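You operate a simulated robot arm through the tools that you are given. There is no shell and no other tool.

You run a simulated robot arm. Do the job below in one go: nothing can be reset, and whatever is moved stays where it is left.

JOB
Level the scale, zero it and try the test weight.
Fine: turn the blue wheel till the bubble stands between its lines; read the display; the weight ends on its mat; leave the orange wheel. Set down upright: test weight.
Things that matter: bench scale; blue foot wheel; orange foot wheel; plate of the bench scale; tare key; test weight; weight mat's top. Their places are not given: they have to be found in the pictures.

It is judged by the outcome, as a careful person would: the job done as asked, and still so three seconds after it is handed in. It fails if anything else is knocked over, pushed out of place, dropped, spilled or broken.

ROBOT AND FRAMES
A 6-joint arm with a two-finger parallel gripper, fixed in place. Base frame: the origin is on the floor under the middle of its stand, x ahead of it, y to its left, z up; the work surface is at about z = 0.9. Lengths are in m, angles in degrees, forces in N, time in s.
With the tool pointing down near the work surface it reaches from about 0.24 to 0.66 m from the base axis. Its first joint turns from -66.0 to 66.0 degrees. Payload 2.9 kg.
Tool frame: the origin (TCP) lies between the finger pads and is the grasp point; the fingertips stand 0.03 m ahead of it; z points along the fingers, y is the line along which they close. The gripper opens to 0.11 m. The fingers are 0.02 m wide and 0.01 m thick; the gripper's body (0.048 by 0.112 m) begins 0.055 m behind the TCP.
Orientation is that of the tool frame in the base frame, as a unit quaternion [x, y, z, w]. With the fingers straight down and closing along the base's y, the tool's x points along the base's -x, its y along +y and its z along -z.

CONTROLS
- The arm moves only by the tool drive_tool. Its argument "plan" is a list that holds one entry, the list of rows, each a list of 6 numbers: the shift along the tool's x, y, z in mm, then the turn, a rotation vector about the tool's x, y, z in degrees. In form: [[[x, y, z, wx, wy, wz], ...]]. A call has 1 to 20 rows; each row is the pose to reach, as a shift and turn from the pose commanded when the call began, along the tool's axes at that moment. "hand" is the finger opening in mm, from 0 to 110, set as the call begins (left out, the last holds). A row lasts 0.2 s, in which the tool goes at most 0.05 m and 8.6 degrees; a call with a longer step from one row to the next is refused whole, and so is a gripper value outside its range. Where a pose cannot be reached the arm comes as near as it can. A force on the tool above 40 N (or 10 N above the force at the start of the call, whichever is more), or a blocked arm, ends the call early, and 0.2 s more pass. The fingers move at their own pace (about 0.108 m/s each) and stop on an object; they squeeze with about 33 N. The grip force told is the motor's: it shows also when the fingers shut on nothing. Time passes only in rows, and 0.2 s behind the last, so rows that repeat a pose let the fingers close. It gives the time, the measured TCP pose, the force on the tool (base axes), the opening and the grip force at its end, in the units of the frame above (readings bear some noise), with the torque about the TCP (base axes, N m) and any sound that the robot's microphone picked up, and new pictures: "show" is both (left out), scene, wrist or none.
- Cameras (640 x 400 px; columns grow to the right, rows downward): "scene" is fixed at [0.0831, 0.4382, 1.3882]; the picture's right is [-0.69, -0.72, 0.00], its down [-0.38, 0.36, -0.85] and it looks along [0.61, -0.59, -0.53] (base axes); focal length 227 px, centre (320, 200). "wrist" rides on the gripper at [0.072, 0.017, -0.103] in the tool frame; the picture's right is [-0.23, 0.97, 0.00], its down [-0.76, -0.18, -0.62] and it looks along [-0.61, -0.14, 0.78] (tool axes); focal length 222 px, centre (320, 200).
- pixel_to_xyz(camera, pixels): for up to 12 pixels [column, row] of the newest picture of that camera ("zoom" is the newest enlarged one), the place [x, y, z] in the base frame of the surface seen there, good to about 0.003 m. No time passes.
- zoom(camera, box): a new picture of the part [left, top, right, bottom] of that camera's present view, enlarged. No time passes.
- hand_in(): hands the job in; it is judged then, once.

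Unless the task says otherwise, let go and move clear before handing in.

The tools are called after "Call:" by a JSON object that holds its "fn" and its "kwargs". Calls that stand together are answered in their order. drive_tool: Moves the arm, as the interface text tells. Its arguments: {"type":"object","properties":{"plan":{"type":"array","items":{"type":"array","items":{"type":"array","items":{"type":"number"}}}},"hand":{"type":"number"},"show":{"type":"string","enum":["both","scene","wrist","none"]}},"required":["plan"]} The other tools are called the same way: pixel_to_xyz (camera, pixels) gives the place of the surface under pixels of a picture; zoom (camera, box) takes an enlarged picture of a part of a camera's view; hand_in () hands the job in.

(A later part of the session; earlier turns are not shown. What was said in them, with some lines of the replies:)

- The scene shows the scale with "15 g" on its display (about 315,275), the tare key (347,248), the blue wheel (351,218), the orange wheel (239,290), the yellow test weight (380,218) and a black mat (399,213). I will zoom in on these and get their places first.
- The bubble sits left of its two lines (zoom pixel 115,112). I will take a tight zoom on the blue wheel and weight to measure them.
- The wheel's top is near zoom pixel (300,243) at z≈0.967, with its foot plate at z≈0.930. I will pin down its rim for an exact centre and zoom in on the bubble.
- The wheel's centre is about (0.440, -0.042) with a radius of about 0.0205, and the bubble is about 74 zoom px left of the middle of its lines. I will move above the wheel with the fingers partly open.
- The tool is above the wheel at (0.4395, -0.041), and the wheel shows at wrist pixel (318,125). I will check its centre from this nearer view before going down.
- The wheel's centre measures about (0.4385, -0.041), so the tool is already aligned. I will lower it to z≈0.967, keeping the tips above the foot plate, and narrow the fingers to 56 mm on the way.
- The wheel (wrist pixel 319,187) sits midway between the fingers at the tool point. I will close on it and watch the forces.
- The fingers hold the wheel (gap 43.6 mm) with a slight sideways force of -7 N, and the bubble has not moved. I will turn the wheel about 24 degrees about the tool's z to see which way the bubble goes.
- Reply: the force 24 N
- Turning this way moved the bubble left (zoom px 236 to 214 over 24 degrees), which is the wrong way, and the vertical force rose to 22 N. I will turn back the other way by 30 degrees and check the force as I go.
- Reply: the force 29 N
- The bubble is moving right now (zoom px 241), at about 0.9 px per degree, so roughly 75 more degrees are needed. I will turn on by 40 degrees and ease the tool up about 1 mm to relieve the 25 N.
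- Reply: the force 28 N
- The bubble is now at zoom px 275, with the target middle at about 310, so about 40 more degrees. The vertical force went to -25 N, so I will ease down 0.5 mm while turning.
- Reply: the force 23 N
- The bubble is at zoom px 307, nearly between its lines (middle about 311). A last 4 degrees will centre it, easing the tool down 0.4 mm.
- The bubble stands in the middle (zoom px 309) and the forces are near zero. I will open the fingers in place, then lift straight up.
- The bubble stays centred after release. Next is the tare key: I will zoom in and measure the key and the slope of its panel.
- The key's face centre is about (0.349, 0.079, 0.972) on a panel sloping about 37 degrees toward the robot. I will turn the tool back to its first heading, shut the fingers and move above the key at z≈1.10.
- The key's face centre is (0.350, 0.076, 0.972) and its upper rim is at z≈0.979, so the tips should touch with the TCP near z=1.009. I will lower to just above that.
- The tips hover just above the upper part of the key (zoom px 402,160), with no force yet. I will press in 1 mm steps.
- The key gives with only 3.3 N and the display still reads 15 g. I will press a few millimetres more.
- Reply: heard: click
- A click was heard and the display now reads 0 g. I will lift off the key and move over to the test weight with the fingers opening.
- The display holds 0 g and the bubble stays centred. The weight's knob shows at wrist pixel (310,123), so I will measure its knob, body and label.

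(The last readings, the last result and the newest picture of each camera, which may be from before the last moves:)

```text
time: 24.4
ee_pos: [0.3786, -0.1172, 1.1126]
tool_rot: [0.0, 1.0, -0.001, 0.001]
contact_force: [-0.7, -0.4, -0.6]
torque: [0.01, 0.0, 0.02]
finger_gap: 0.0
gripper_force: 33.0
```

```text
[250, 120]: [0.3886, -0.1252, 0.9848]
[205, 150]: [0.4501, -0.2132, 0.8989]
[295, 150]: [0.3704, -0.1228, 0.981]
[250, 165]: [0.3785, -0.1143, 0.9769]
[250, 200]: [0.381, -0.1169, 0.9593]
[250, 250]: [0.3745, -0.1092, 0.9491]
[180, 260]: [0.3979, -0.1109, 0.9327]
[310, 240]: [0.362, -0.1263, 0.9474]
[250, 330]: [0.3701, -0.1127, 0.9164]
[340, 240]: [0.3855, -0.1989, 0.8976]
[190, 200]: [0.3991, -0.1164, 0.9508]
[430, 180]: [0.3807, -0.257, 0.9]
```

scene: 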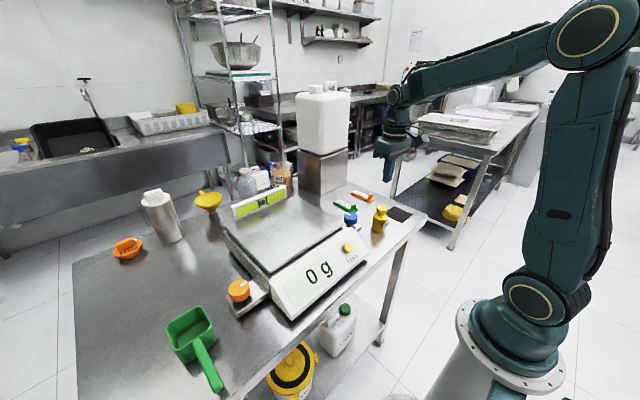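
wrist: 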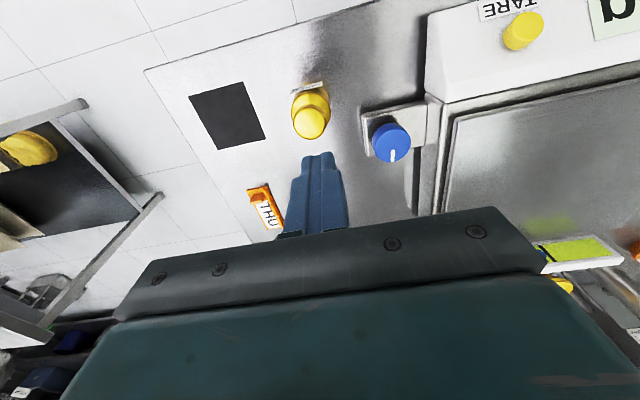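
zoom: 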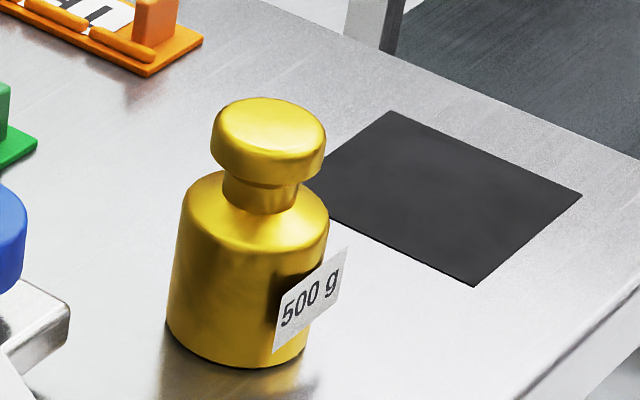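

The knob's centre is about (0.385, -0.130) with its top at z=0.984. The body is about 41 mm wide with its shoulder at z≈0.952, and the label is on its -x side. I will open to 72 mm, line up over it and check the mat's corners too.

Call:
{"fn": "pixel_to_xyz", "kwargs": {"camera": "wrist", "pixels": [[190, 97], [242, 84], [264, 135], [219, 149], [228, 115], [216, 100], [245, 125], [180, 100], [230, 155]]}}

Call:
{"fn": "drive_tool", "kwargs": {"plan": [[[-2, -4, 0, 0, 0, 0], [-4, -8, 0, 0, 0, 0], [-6.5, -12.3, 10, 0, 0, 0], [-6.5, -12.3, 30, 0, 0, 0], [-6.5, -12.3, 50, 0, 0, 0], [-6.5, -12.3, 60, 0, 0, 0], [-6.5, -12.3, 60, 0, 0, 0]]], "hand": 72, "show": "both"}}

```text
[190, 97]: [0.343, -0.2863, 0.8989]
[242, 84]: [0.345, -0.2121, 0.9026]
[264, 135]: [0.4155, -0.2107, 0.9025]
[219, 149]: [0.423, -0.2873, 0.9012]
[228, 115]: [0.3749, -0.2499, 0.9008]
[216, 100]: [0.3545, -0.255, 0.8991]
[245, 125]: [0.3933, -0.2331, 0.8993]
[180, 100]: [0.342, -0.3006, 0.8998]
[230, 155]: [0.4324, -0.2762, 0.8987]
```

```text
time: 26.0
ee_pos: [0.3836, -0.1313, 1.0542]
tool_rot: [0.0, 1.0, 0.0, 0.001]
contact_force: [-0.3, -0.3, 0.0]
torque: [-0.02, 0.0, -0.01]
finger_gap: 0.0722
gripper_force: 0.0
```

scene: 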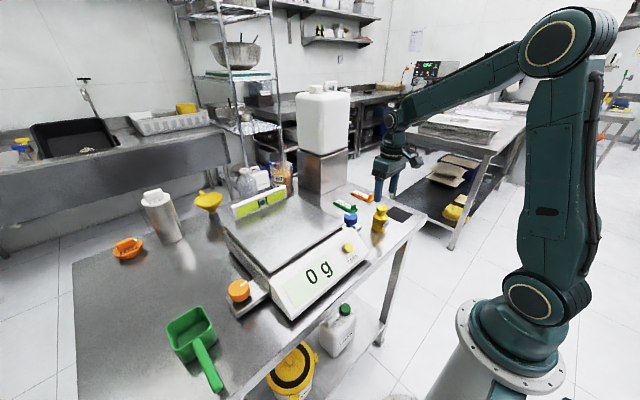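
wrist: 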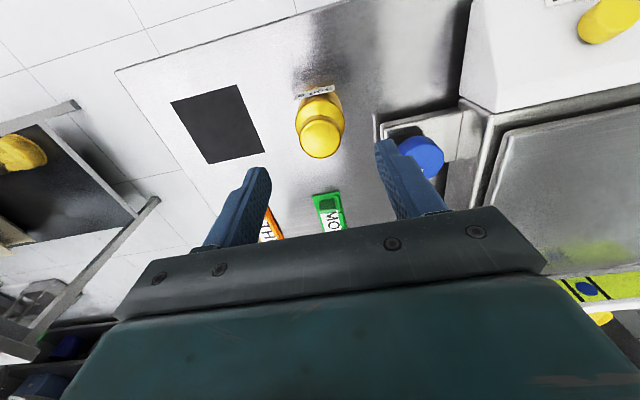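

The knob appears at wrist pixel (320,139), exactly where a point below the tool should be, so it's aligned. The mat spans about x 0.343–0.42 and y -0.287 to -0.211. I will lower to z≈0.945 around the weight's body.

Call:
{"fn": "drive_tool", "kwargs": {"plan": [[[0, 0, 20, 0, 0, 0], [0, 0, 45, 0, 0, 0], [0, 0, 70, 0, 0, 0], [0, 0, 90, 0, 0, 0], [0, 0, 102, 0, 0, 0], [0, 0, 108, 0, 0, 0], [0, 0, 108, 0, 0, 0]]], "hand": 72, "show": "both"}}

```text
time: 27.6
ee_pos: [0.3866, -0.1312, 0.9447]
tool_rot: [0.0, 1.0, 0.0, 0.001]
contact_force: [0.9, -0.3, 0.8]
torque: [0.04, -0.03, 0.05]
finger_gap: 0.0723
gripper_force: 0.0
```

scene: 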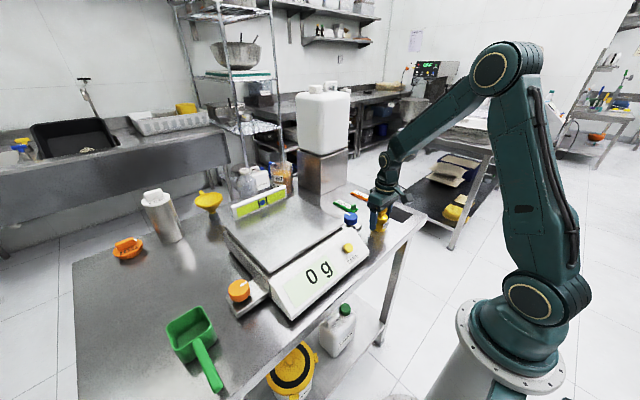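
wrist: 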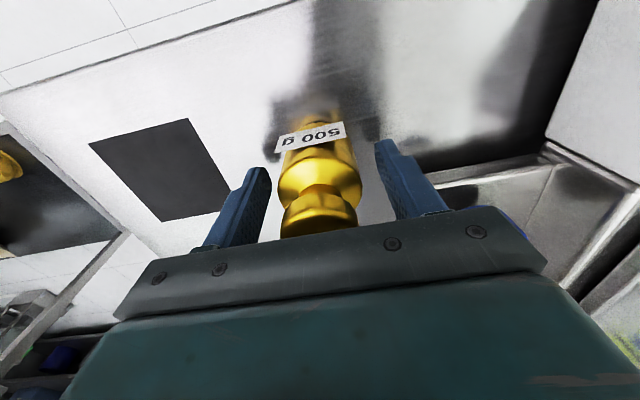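

The weight stands between the fingers (wrist pixel 320,185) with no contact. I will close on its body.

Call:
{"fn": "drive_tool", "kwargs": {"plan": [[[0, 0, 0, 0, 0, 0], [0, 0, 0, 0, 0, 0], [0, 0, 0, 0, 0, 0], [0, 0, 0, 0, 0, 0]]], "hand": 0, "show": "wrist"}}

```text
time: 28.6
ee_pos: [0.386, -0.1312, 0.9445]
tool_rot: [0.0, 1.0, 0.001, 0.0]
contact_force: [-0.2, -0.1, 0.8]
torque: [-0.07, -0.03, 0.04]
finger_gap: 0.0477
gripper_force: 32.9
```

wrist: 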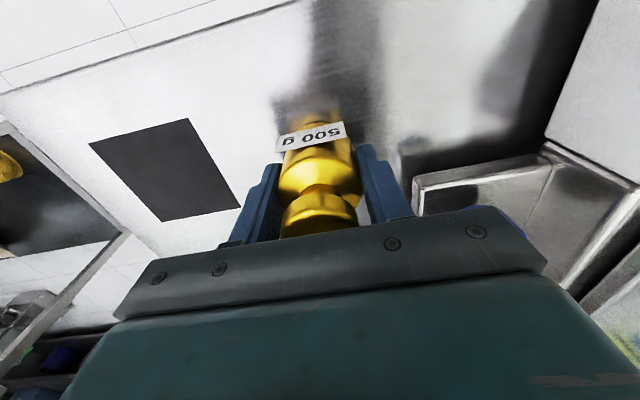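

The fingers hold the body (gap 47.7 mm, grip 33 N). I will lift it a little and check that it hangs upright.

Call:
{"fn": "drive_tool", "kwargs": {"plan": [[[0, 0, -4, 0, 0, 0], [0, 0, -12, 0, 0, 0], [0, 0, -25, 0, 0, 0], [0, 0, -45, 0, 0, 0], [0, 0, -75, 0, 0, 0], [0, 0, -110, 0, 0, 0], [0, 0, -135, 0, 0, 0], [0, 0, -140, 0, 0, 0], [0, 0, -140, 0, 0, 0]]], "hand": 0, "show": "both"}}

Call:
{"fn": "zoom", "kwargs": {"camera": "scene", "box": [340, 110, 440, 240]}}

```text
time: 30.6
ee_pos: [0.3841, -0.1294, 1.0855]
tool_rot: [-0.001, 1.0, 0.0, 0.0]
contact_force: [1.1, -0.7, -4.8]
torque: [-0.01, -0.02, -0.01]
finger_gap: 0.0472
gripper_force: 32.6
```

scene: 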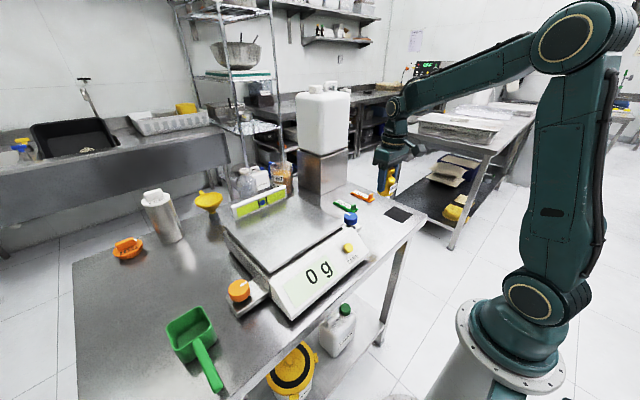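
wrist: 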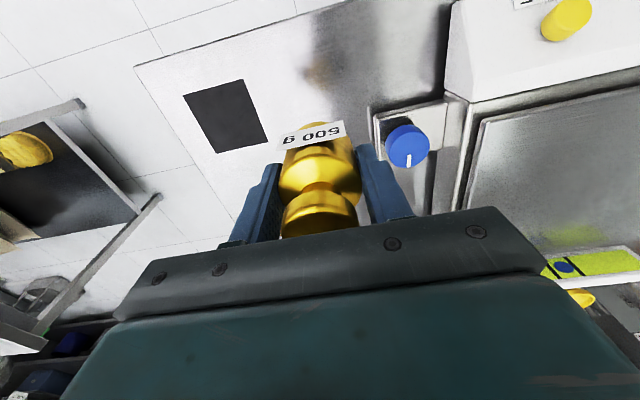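

```text
3.08 times, centred on (390, 175) of scene
```

zoom: 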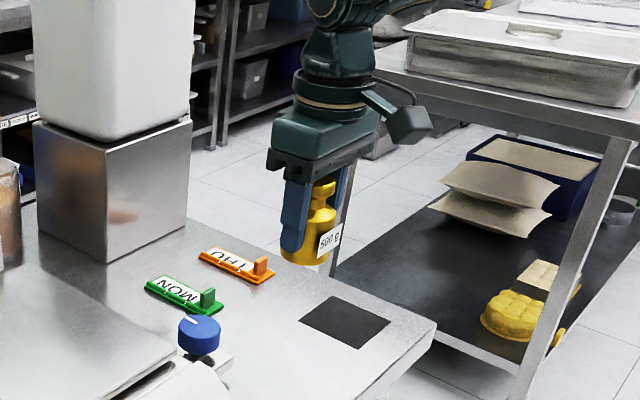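

The weight hangs upright and level. I will measure the plate's edges in the scene picture to aim for its middle.

Call:
{"fn": "pixel_to_xyz", "kwargs": {"camera": "scene", "pixels": [[232, 236], [267, 270], [338, 229], [290, 202], [285, 230], [300, 250], [240, 222], [315, 215], [265, 225], [222, 226], [343, 230], [270, 211]]}}

Call:
{"fn": "zoom", "kwargs": {"camera": "scene", "box": [210, 180, 370, 290]}}

```text
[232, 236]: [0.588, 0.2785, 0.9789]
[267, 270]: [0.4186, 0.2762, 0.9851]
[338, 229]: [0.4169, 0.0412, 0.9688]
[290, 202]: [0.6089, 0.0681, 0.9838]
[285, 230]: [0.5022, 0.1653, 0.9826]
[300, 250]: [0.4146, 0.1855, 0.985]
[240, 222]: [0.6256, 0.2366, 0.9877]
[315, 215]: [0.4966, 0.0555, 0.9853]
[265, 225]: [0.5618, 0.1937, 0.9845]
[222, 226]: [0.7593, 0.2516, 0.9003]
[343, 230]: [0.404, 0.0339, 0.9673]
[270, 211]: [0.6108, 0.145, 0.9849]
```

```text
3.64 times, centred on (290, 235) of scene
```

zoom: 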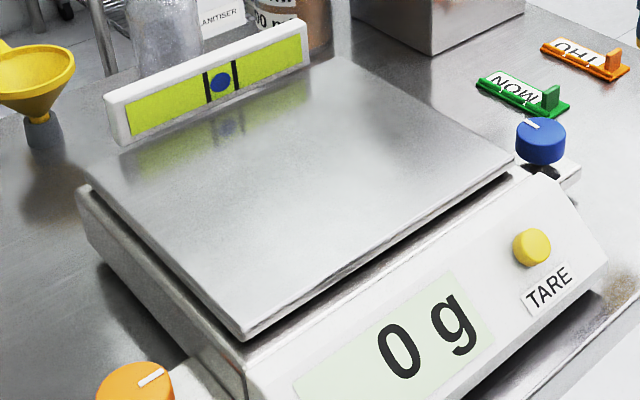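

The plate spans about x 0.41–0.625 and y 0.025–0.28, with its top at z≈0.985. I will carry the weight over to (0.505, 0.152), near its middle.

Call:
{"fn": "drive_tool", "kwargs": {"plan": [[[-5, 12, -5, 0, 0, 0], [-16, 38, -10, 0, 0, 0], [-30, 70, -10, 0, 0, 0], [-44, 102, -10, 0, 0, 0], [-58, 135, -10, 0, 0, 0], [-72, 168, -10, 0, 0, 0], [-86, 200, -10, 0, 0, 0], [-99, 231, -10, 0, 0, 0], [-110, 257, -10, 0, 0, 0], [-117, 274, -10, 0, 0, 0], [-120.5, 282, -10, 0, 0, 0], [-120.5, 282, -10, 0, 0, 0]]], "hand": 0, "show": "both"}}

```text
time: 33.2
ee_pos: [0.5043, 0.1518, 1.0953]
tool_rot: [0.0, 1.0, 0.0, 0.001]
contact_force: [-0.5, 0.3, -5.6]
torque: [0.0, 0.01, 0.0]
finger_gap: 0.0473
gripper_force: 32.7
```

scene: 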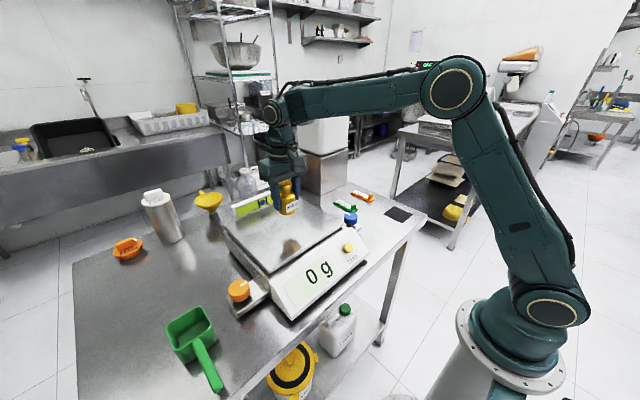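
wrist: 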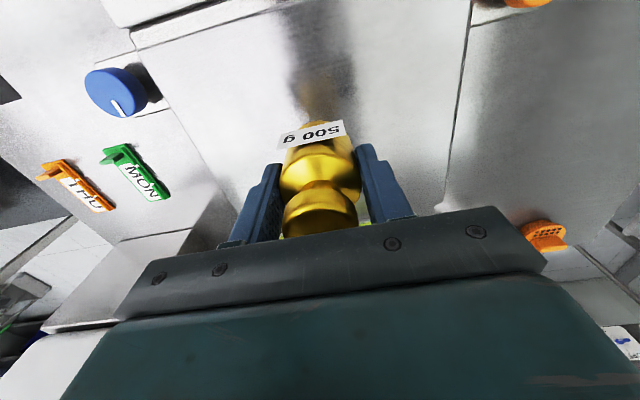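

The weight is over the plate's middle at z=1.095, and its bottom should meet the plate at a TCP of about z=1.0295. I will lower to about 4 mm above that.

Call:
{"fn": "drive_tool", "kwargs": {"plan": [[[0, 0, 15, 0, 0, 0], [0, 0, 35, 0, 0, 0], [0, 0, 50, 0, 0, 0], [0, 0, 58, 0, 0, 0], [0, 0, 61, 0, 0, 0], [0, 0, 62, 0, 0, 0], [0, 0, 62, 0, 0, 0]]], "hand": 0, "show": "scene"}}

Call:
{"fn": "zoom", "kwargs": {"camera": "scene", "box": [230, 170, 350, 270]}}

```text
time: 34.8
ee_pos: [0.5042, 0.1506, 1.0345]
tool_rot: [0.0, 1.0, 0.0, 0.003]
contact_force: [-5.2, -0.9, 20.8]
torque: [-0.48, 0.14, -0.03]
finger_gap: 0.0476
gripper_force: 33.3
```

scene: 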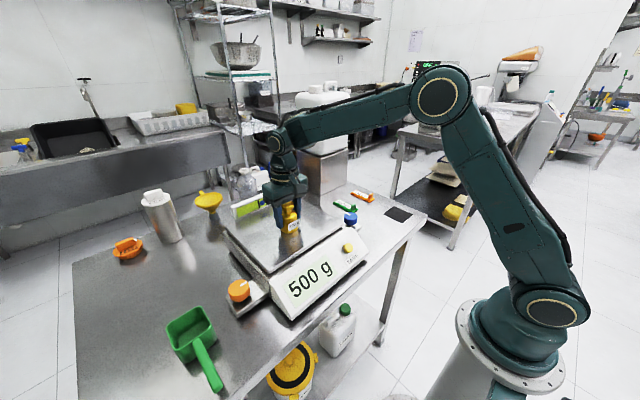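

```text
4.00 times, centred on (290, 220) of scene
```

zoom: 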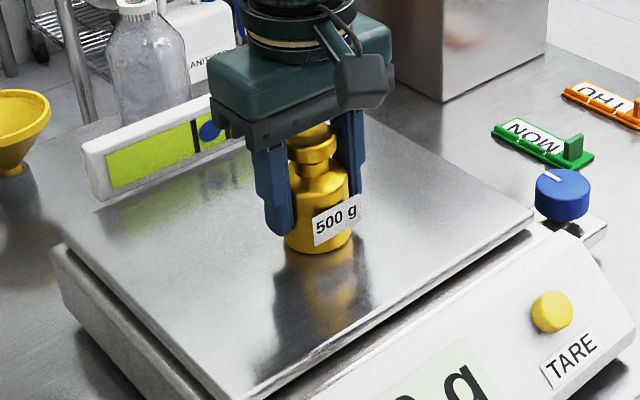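

The weight already rests on the plate (20.8 N upward) and the display reads 500 g. I will ease up half a millimetre, then open the fingers.

Call:
{"fn": "drive_tool", "kwargs": {"plan": [[[0, 0, -0.3, 0, 0, 0], [0, 0, -0.5, 0, 0, 0], [0, 0, -0.5, 0, 0, 0]]], "hand": 0, "show": "none"}}

```text
time: 35.6
ee_pos: [0.5041, 0.1512, 1.0338]
tool_rot: [-0.001, 1.0, 0.0, 0.001]
contact_force: [-1.8, 1.7, 16.1]
torque: [-0.23, -0.31, 0.01]
finger_gap: 0.0476
gripper_force: 32.9
```

The upward force is still 16 N, so I will ease up another millimetre before letting go.

Call:
{"fn": "drive_tool", "kwargs": {"plan": [[[0, 0, -0.5, 0, 0, 0], [0, 0, -1, 0, 0, 0], [0, 0, -1, 0, 0, 0]]], "hand": 0, "show": "none"}}

```text
time: 36.4
ee_pos: [0.5041, 0.1523, 1.0335]
tool_rot: [0.0, 1.0, -0.001, -0.001]
contact_force: [1.1, -0.6, -2.4]
torque: [0.0, -0.1, -0.03]
finger_gap: 0.0474
gripper_force: 32.9
```

The force is about -2 N, so the weight just rests on the plate. I will open the fingers and then rise clear.

Call:
{"fn": "drive_tool", "kwargs": {"plan": [[[0, 0, 0, 0, 0, 0], [0, 0, 0, 0, 0, 0], [0, 0, 0, 0, 0, 0]]], "hand": 74, "show": "wrist"}}

Call:
{"fn": "drive_tool", "kwargs": {"plan": [[[0, 0, -8, 0, 0, 0], [0, 0, -25, 0, 0, 0], [0, 0, -50, 0, 0, 0], [0, 0, -80, 0, 0, 0], [0, 0, -100, 0, 0, 0], [0, 0, -105, 0, 0, 0], [0, 0, -105, 0, 0, 0], [0, 0, -105, 0, 0, 0]]], "hand": 74, "show": "both"}}

Call:
{"fn": "zoom", "kwargs": {"camera": "scene", "box": [220, 170, 380, 310]}}

```text
time: 37.2
ee_pos: [0.504, 0.1504, 1.0334]
tool_rot: [0.0, 1.0, 0.0, 0.001]
contact_force: [-0.9, 1.1, -0.2]
torque: [-0.02, 0.02, 0.01]
finger_gap: 0.074
gripper_force: 0.1
```

wrist: 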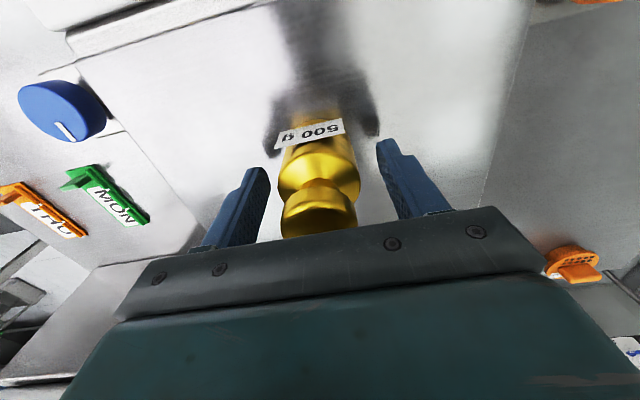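

```text
time: 39.0
ee_pos: [0.5045, 0.1527, 1.1393]
tool_rot: [-0.001, 1.0, 0.0, 0.001]
contact_force: [-0.8, 0.2, -0.3]
torque: [0.02, 0.0, 0.0]
finger_gap: 0.0741
gripper_force: 0.1
```

scene: 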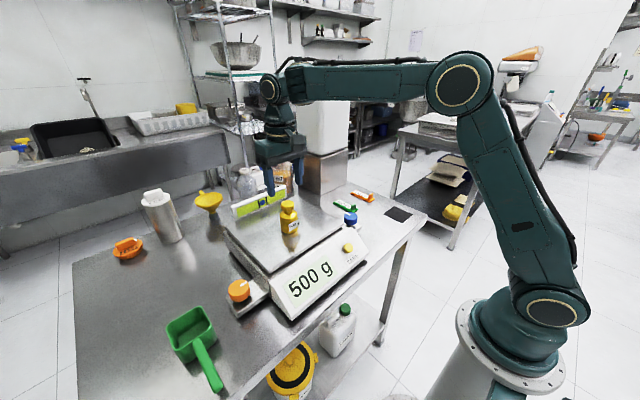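
wrist: 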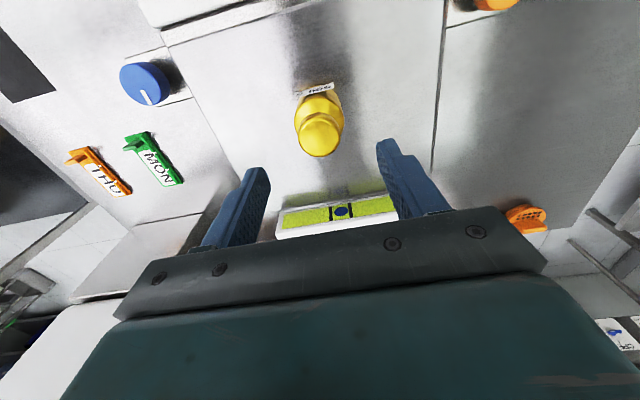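

```text
2.86 times, centred on (300, 240) of scene
```

zoom: 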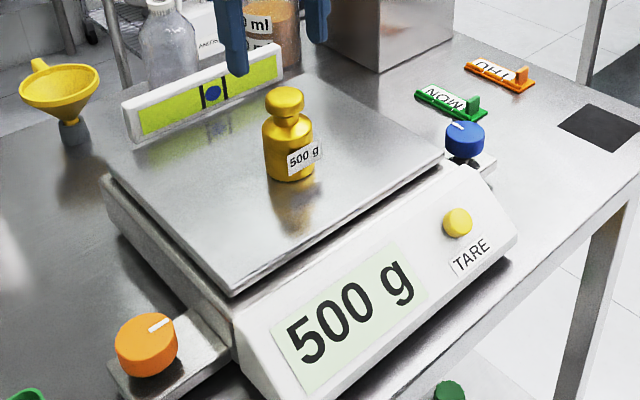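

With the weight standing free on the plate the display reads 500 g, which matches its label, and the bubble is still centred. I will go back down around the weight to pick it up again.

Call:
{"fn": "drive_tool", "kwargs": {"plan": [[[0, 0, 20, 0, 0, 0], [0, 0, 45, 0, 0, 0], [0, 0, 70, 0, 0, 0], [0, 0, 90, 0, 0, 0], [0, 0, 101, 0, 0, 0], [0, 0, 105, 0, 0, 0], [0, 0, 105, 0, 0, 0]]], "hand": 74, "show": "both"}}

```text
time: 40.6
ee_pos: [0.5047, 0.152, 1.0336]
tool_rot: [0.0, 1.0, 0.001, 0.001]
contact_force: [0.9, -0.8, 0.8]
torque: [0.02, 0.01, 0.0]
finger_gap: 0.0743
gripper_force: 0.1
```

scene: 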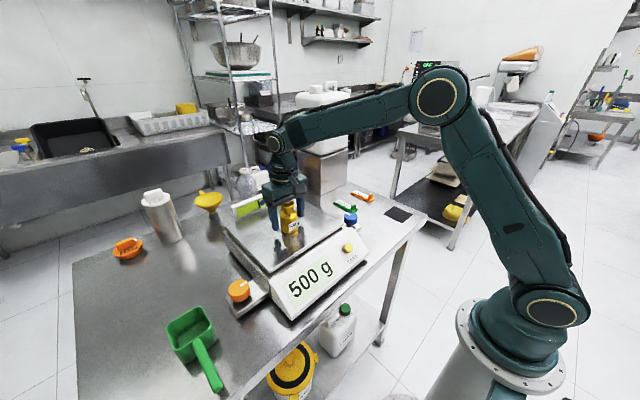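
wrist: 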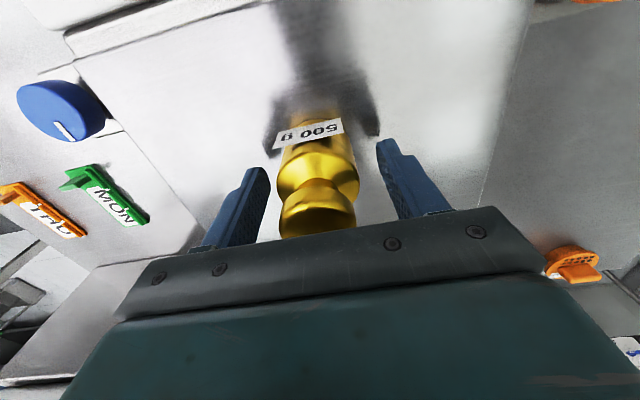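

The weight is again between the open fingers (wrist pixel 318,185), with no contact. I will close and then lift it off the plate.

Call:
{"fn": "drive_tool", "kwargs": {"plan": [[[0, 0, 0, 0, 0, 0], [0, 0, 0, 0, 0, 0], [0, 0, 0, 0, 0, 0], [0, 0, 0, 0, 0, 0]]], "hand": 0, "show": "none"}}

Call:
{"fn": "drive_tool", "kwargs": {"plan": [[[0, 0, -4, 0, 0, 0], [0, 0, -12, 0, 0, 0], [0, 0, -25, 0, 0, 0], [0, 0, -40, 0, 0, 0], [0, 0, -55, 0, 0, 0], [0, 0, -62, 0, 0, 0], [0, 0, -62, 0, 0, 0]]], "hand": 0, "show": "both"}}

Call:
{"fn": "zoom", "kwargs": {"camera": "scene", "box": [220, 150, 380, 290]}}

```text
time: 41.6
ee_pos: [0.5051, 0.1523, 1.0343]
tool_rot: [-0.001, 1.0, 0.0, 0.001]
contact_force: [-0.3, -2.3, -0.3]
torque: [-0.12, -0.02, -0.01]
finger_gap: 0.0473
gripper_force: 33.4
```

```text
time: 43.2
ee_pos: [0.5051, 0.1524, 1.0974]
tool_rot: [0.0, 1.0, 0.001, 0.001]
contact_force: [-0.1, 1.1, -4.7]
torque: [-0.04, 0.02, 0.02]
finger_gap: 0.0474
gripper_force: 33.1
```

scene: 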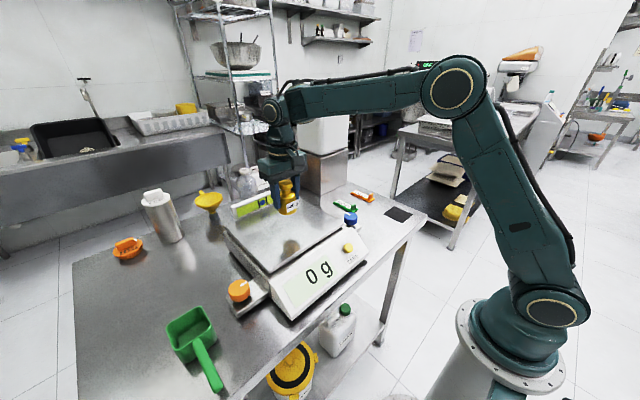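
wrist: 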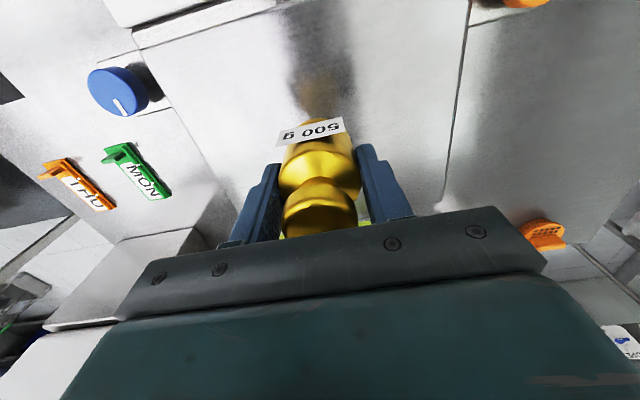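

```text
2.86 times, centred on (300, 220) of scene
```

zoom: 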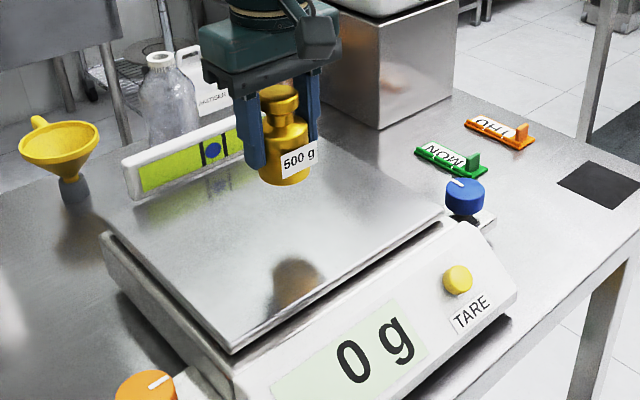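

The display went back to 0 g with the plate empty, and the weight hangs upright. Before carrying it to the mat I will check where the steel box stands, relative to the straight path.

Call:
{"fn": "pixel_to_xyz", "kwargs": {"camera": "scene", "pixels": [[322, 190], [345, 175], [325, 160], [345, 195], [365, 195], [399, 213], [388, 213], [410, 213], [399, 206], [399, 220], [320, 125], [350, 110]]}}

Call:
{"fn": "zoom", "kwargs": {"camera": "scene", "box": [370, 195, 434, 235]}}

```text
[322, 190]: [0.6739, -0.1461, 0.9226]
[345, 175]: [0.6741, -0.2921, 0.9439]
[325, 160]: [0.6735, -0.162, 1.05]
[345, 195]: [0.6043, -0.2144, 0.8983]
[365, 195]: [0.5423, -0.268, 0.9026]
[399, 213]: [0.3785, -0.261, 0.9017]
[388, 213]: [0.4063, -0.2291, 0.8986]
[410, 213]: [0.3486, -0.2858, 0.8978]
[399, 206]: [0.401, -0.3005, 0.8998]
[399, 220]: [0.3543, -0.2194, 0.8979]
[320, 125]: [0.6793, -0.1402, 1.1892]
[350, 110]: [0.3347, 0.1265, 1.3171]
```

```text
10.00 times, centred on (402, 215) of scene
```

zoom: 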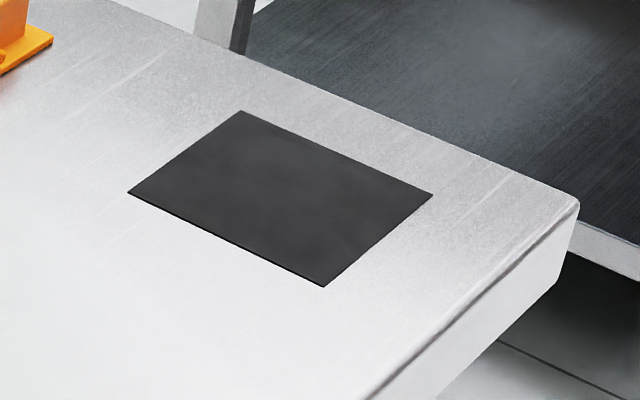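

The box's front is at x≈0.674, well clear of the path. I will get the mat's corners from this zoom, for its centre.

Call:
{"fn": "pixel_to_xyz", "kwargs": {"camera": "zoom", "pixels": [[240, 115], [427, 195], [322, 282], [133, 191], [280, 197], [270, 200], [300, 180], [330, 200], [200, 150], [230, 235]]}}

Call:
{"fn": "drive_tool", "kwargs": {"plan": [[[4, -12, 0, 0, 0, 0], [12, -40, 0, 0, 0, 0], [23, -74, 0, 0, 0, 0], [34, -108, 0, 0, 0, 0], [44, -142, 0, 0, 0, 0], [55, -176, 0, 0, 0, 0], [65, -210, 0, 0, 0, 0], [76, -244, 0, 0, 0, 0], [86, -278, 0, 0, 0, 0], [97, -312, 0, 0, 0, 0], [107, -346, 0, 0, 0, 0], [116, -375, 0, 0, 0, 0], [122, -394, 0, 0, 0, 0], [124, -401, 0, 0, 0, 0], [124, -401, 0, 0, 0, 0]]], "hand": 0, "show": "both"}}

```text
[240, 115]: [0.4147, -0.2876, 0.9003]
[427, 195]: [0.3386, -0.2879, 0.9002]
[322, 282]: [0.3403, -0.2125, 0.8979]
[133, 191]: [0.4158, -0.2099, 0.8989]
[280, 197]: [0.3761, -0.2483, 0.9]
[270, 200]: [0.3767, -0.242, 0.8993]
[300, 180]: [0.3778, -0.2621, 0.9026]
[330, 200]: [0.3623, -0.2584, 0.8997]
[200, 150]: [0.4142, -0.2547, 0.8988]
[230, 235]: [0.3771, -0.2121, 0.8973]
```

```text
time: 46.4
ee_pos: [0.38, -0.2482, 1.0951]
tool_rot: [0.0, 1.0, 0.0, 0.001]
contact_force: [-0.4, 0.7, -5.2]
torque: [0.0, -0.02, 0.0]
finger_gap: 0.0477
gripper_force: 33.4
```

scene: 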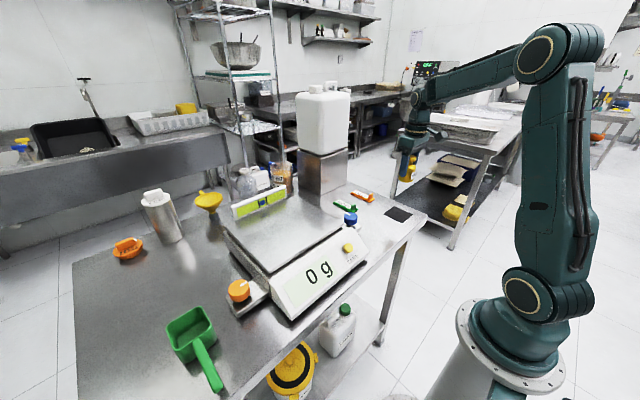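
wrist: 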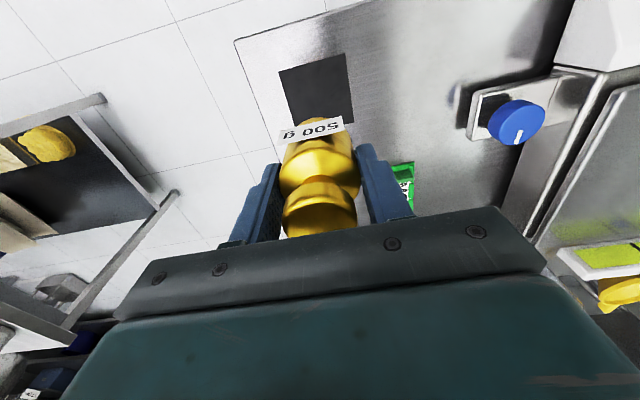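

The mat's centre is about (0.3775, -0.249), and the weight is right above it at TCP (0.380, -0.248). I will shift 2 mm toward it and lower to about z=0.958, some 8 mm short of touching.

Call:
{"fn": "drive_tool", "kwargs": {"plan": [[[1, 0, 15, 0, 0, 0], [2, -0.5, 45, 0, 0, 0], [2, -0.5, 80, 0, 0, 0], [2, -0.5, 110, 0, 0, 0], [2, -0.5, 128, 0, 0, 0], [2, -0.5, 136, 0, 0, 0], [2, -0.5, 138, 0, 0, 0], [2, -0.5, 138, 0, 0, 0]]], "hand": 0, "show": "both"}}

Call:
{"fn": "zoom", "kwargs": {"camera": "scene", "box": [360, 165, 440, 235]}}

```text
time: 48.2
ee_pos: [0.3789, -0.2494, 0.958]
tool_rot: [-0.001, 1.0, -0.001, 0.0]
contact_force: [0.3, -0.1, -5.6]
torque: [-0.02, -0.02, 0.01]
finger_gap: 0.0474
gripper_force: 33.1
```

scene: 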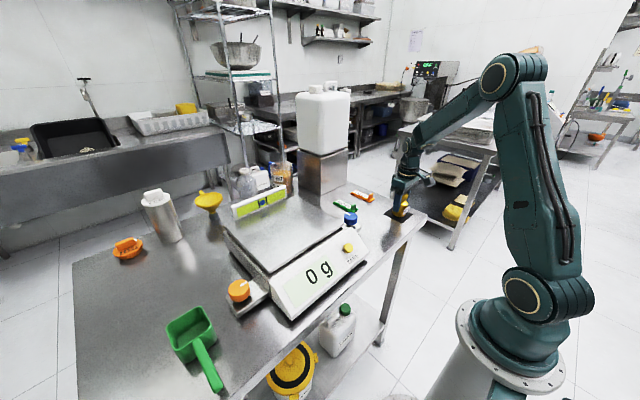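
wrist: 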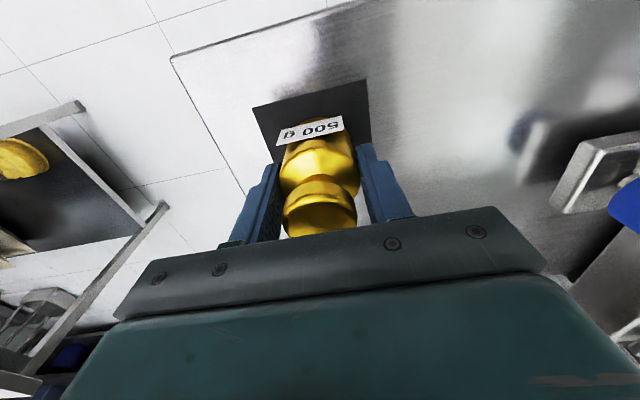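

```text
5.71 times, centred on (400, 200) of scene
```

zoom: 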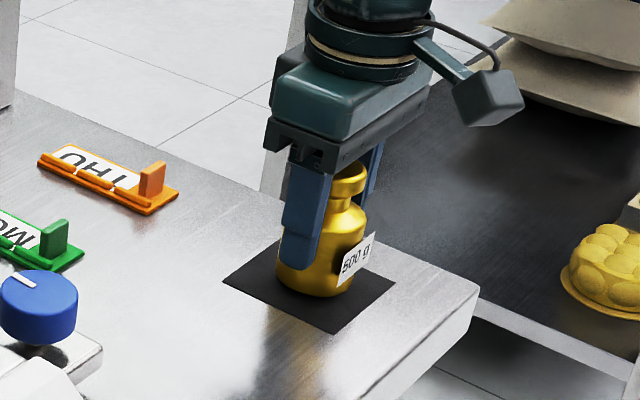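

The weight is just above the middle of the mat, with only its own load of about 5 N on the tool. I will lower in small steps of 1 mm.

Call:
{"fn": "drive_tool", "kwargs": {"plan": [[[0, 0, 2, 0, 0, 0], [0, 0, 4, 0, 0, 0], [0, 0, 5, 0, 0, 0], [0, 0, 6, 0, 0, 0], [0, 0, 6, 0, 0, 0]]], "hand": 0, "show": "none"}}

```text
time: 49.4
ee_pos: [0.3796, -0.249, 0.9523]
tool_rot: [0.0, 1.0, 0.001, 0.001]
contact_force: [-4.7, 0.5, 7.2]
torque: [0.11, 0.34, 0.02]
finger_gap: 0.0475
gripper_force: 33.1
```

The force has gone to +7 N, so the weight has touched down on the mat. I will look at it closely before letting go.

Call:
{"fn": "drive_tool", "kwargs": {"plan": [[[0, 0, -0.1, 0, 0, 0], [0, 0, -0.1, 0, 0, 0]]], "hand": 0, "show": "both"}}

Call:
{"fn": "zoom", "kwargs": {"camera": "scene", "box": [370, 185, 434, 230]}}

```text
time: 50.0
ee_pos: [0.3777, -0.2507, 0.9526]
tool_rot: [0.0, 1.0, -0.001, 0.001]
contact_force: [-2.2, -0.5, 12.6]
torque: [0.25, 0.46, 0.06]
finger_gap: 0.0475
gripper_force: 33.0
```

scene: 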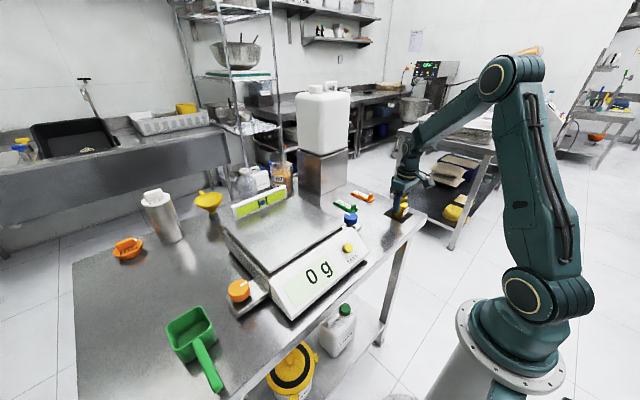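
wrist: 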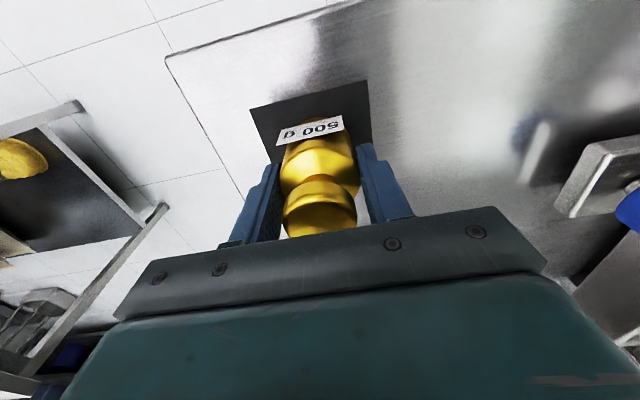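

```text
8.89 times, centred on (402, 208) of scene
```

zoom: 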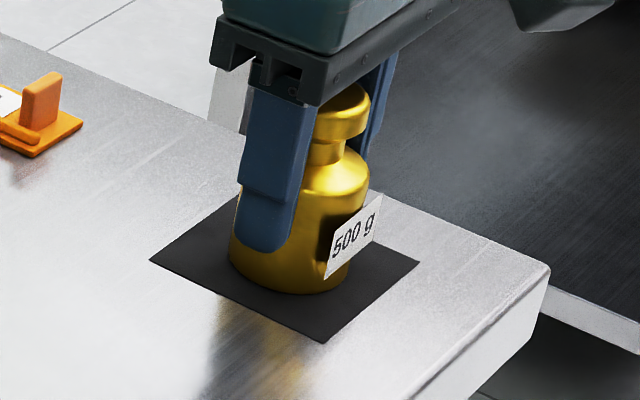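

The weight stands on the mat, well inside its edges and upright. I will open the fingers in place.

Call:
{"fn": "drive_tool", "kwargs": {"plan": [[[0, 0, 0, 0, 0, 0], [0, 0, 0, 0, 0, 0], [0, 0, 0, 0, 0, 0]]], "hand": 74, "show": "both"}}

```text
time: 50.8
ee_pos: [0.3788, -0.2504, 0.9521]
tool_rot: [0.0, 1.0, 0.0, 0.001]
contact_force: [0.0, -0.5, 0.8]
torque: [0.02, 0.0, -0.02]
finger_gap: 0.0741
gripper_force: 0.1
```

scene: 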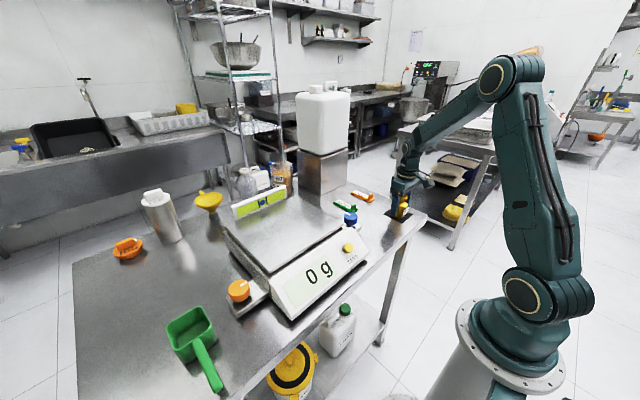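
wrist: 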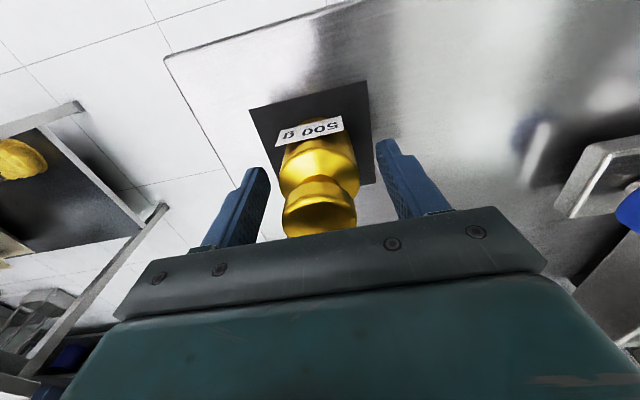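

The fingers are free of the weight, which stays upright on the mat. I will rise straight up and clear.

Call:
{"fn": "drive_tool", "kwargs": {"plan": [[[0, 0, -8, 0, 0, 0], [0, 0, -25, 0, 0, 0], [0, 0, -50, 0, 0, 0], [0, 0, -85, 0, 0, 0], [0, 0, -125, 0, 0, 0], [0, 0, -165, 0, 0, 0], [0, 0, -195, 0, 0, 0], [0, 0, -205, 0, 0, 0], [0, 0, -205, 0, 0, 0]]], "hand": 74, "show": "both"}}

Call:
{"fn": "zoom", "kwargs": {"camera": "scene", "box": [220, 175, 420, 305]}}

Call:
{"fn": "zoom", "kwargs": {"camera": "wrist", "box": [240, 50, 400, 170]}}

Call:
{"fn": "zoom", "kwargs": {"camera": "scene", "box": [224, 180, 304, 230]}}

```text
time: 52.8
ee_pos: [0.3769, -0.25, 1.1579]
tool_rot: [0.0, 1.0, 0.0, 0.001]
contact_force: [0.4, -0.2, -0.2]
torque: [-0.01, 0.0, -0.03]
finger_gap: 0.0741
gripper_force: 0.1
```

scene: 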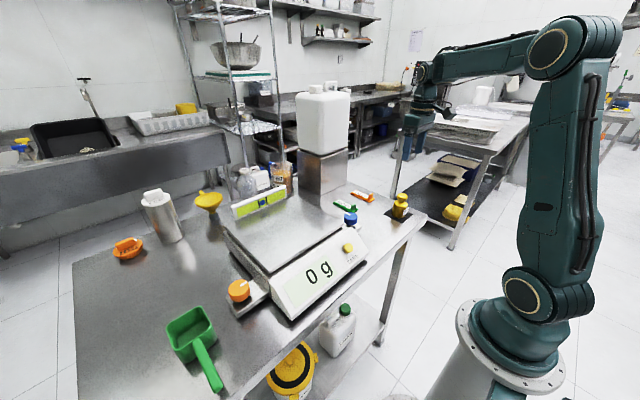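
wrist: 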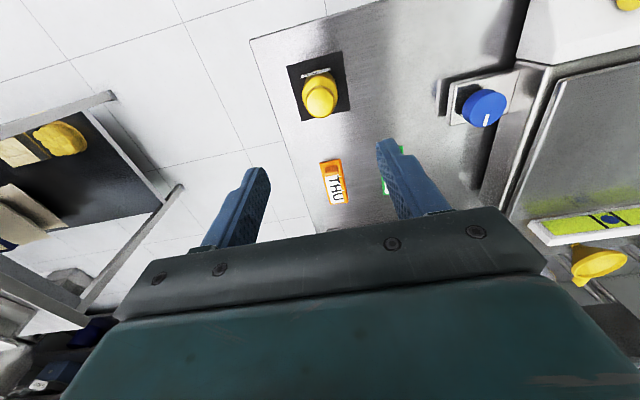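

```text
3.08 times, centred on (320, 240) of scene
```

zoom: 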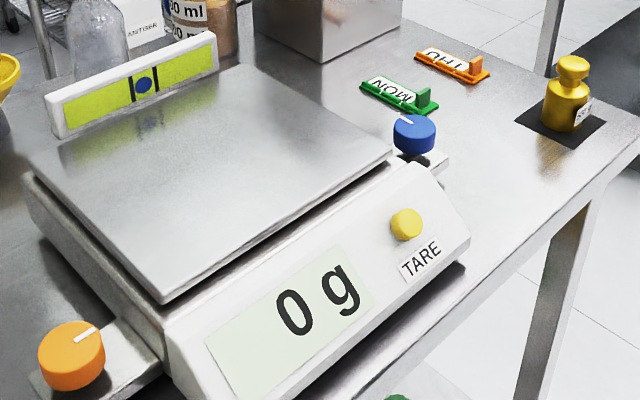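

```text
3.33 times, centred on (320, 110) of wrist
```

zoom: 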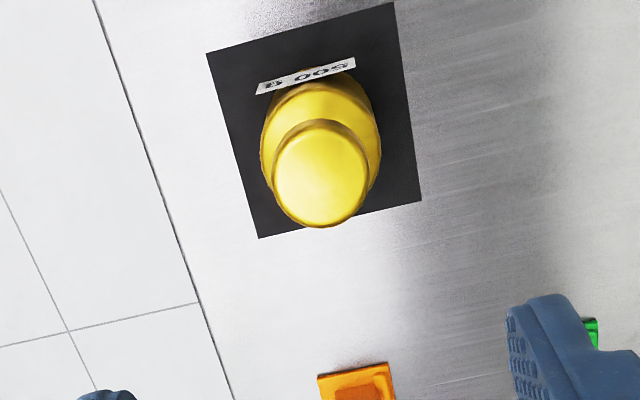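

```text
8.00 times, centred on (264, 205) of scene
```

zoom: 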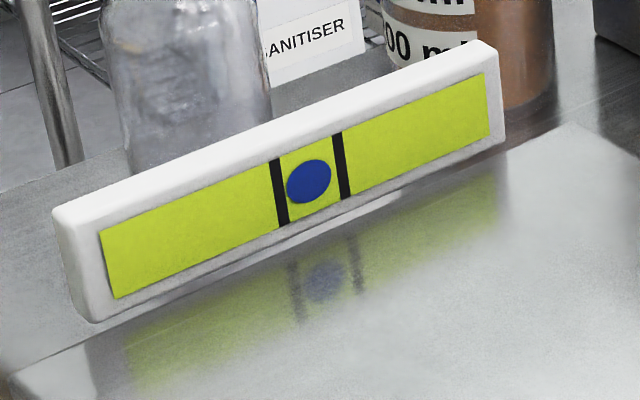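

The bubble is centred between its lines (zoom px 309,181) and the display reads 0 g with the plate empty. With the weight on it, it read 500 g. The weight now stands upright on its mat, the orange wheel is untouched and the arm is clear, so I'm handing in.

Call:
{"fn": "hand_in", "kwargs": {}}

```text
The job is handed in.
```

The scale is level and zeroed, and it read 500 g with the test weight on it, which matches the weight's label. I handed the job in; no verdict has come back yet.

- **Levelling:** I turned only the blue wheel. My first 24 degrees went the wrong way, so I turned it back until the bubble stood midway between its lines. It was still centred in the last picture. The orange wheel was not touched.
- **Zeroing:** one press of the tare key clicked and took the display from 15 g to 0 g.
- **Test weight:** the 500 g reading was taken with the weight standing free on the plate. The display went back to 0 g when I lifted the weight off.
- **End state:** the weight stands upright, well inside the edges of its mat. The fingers are open and clear above it, and nothing else looked moved in the last pictures.
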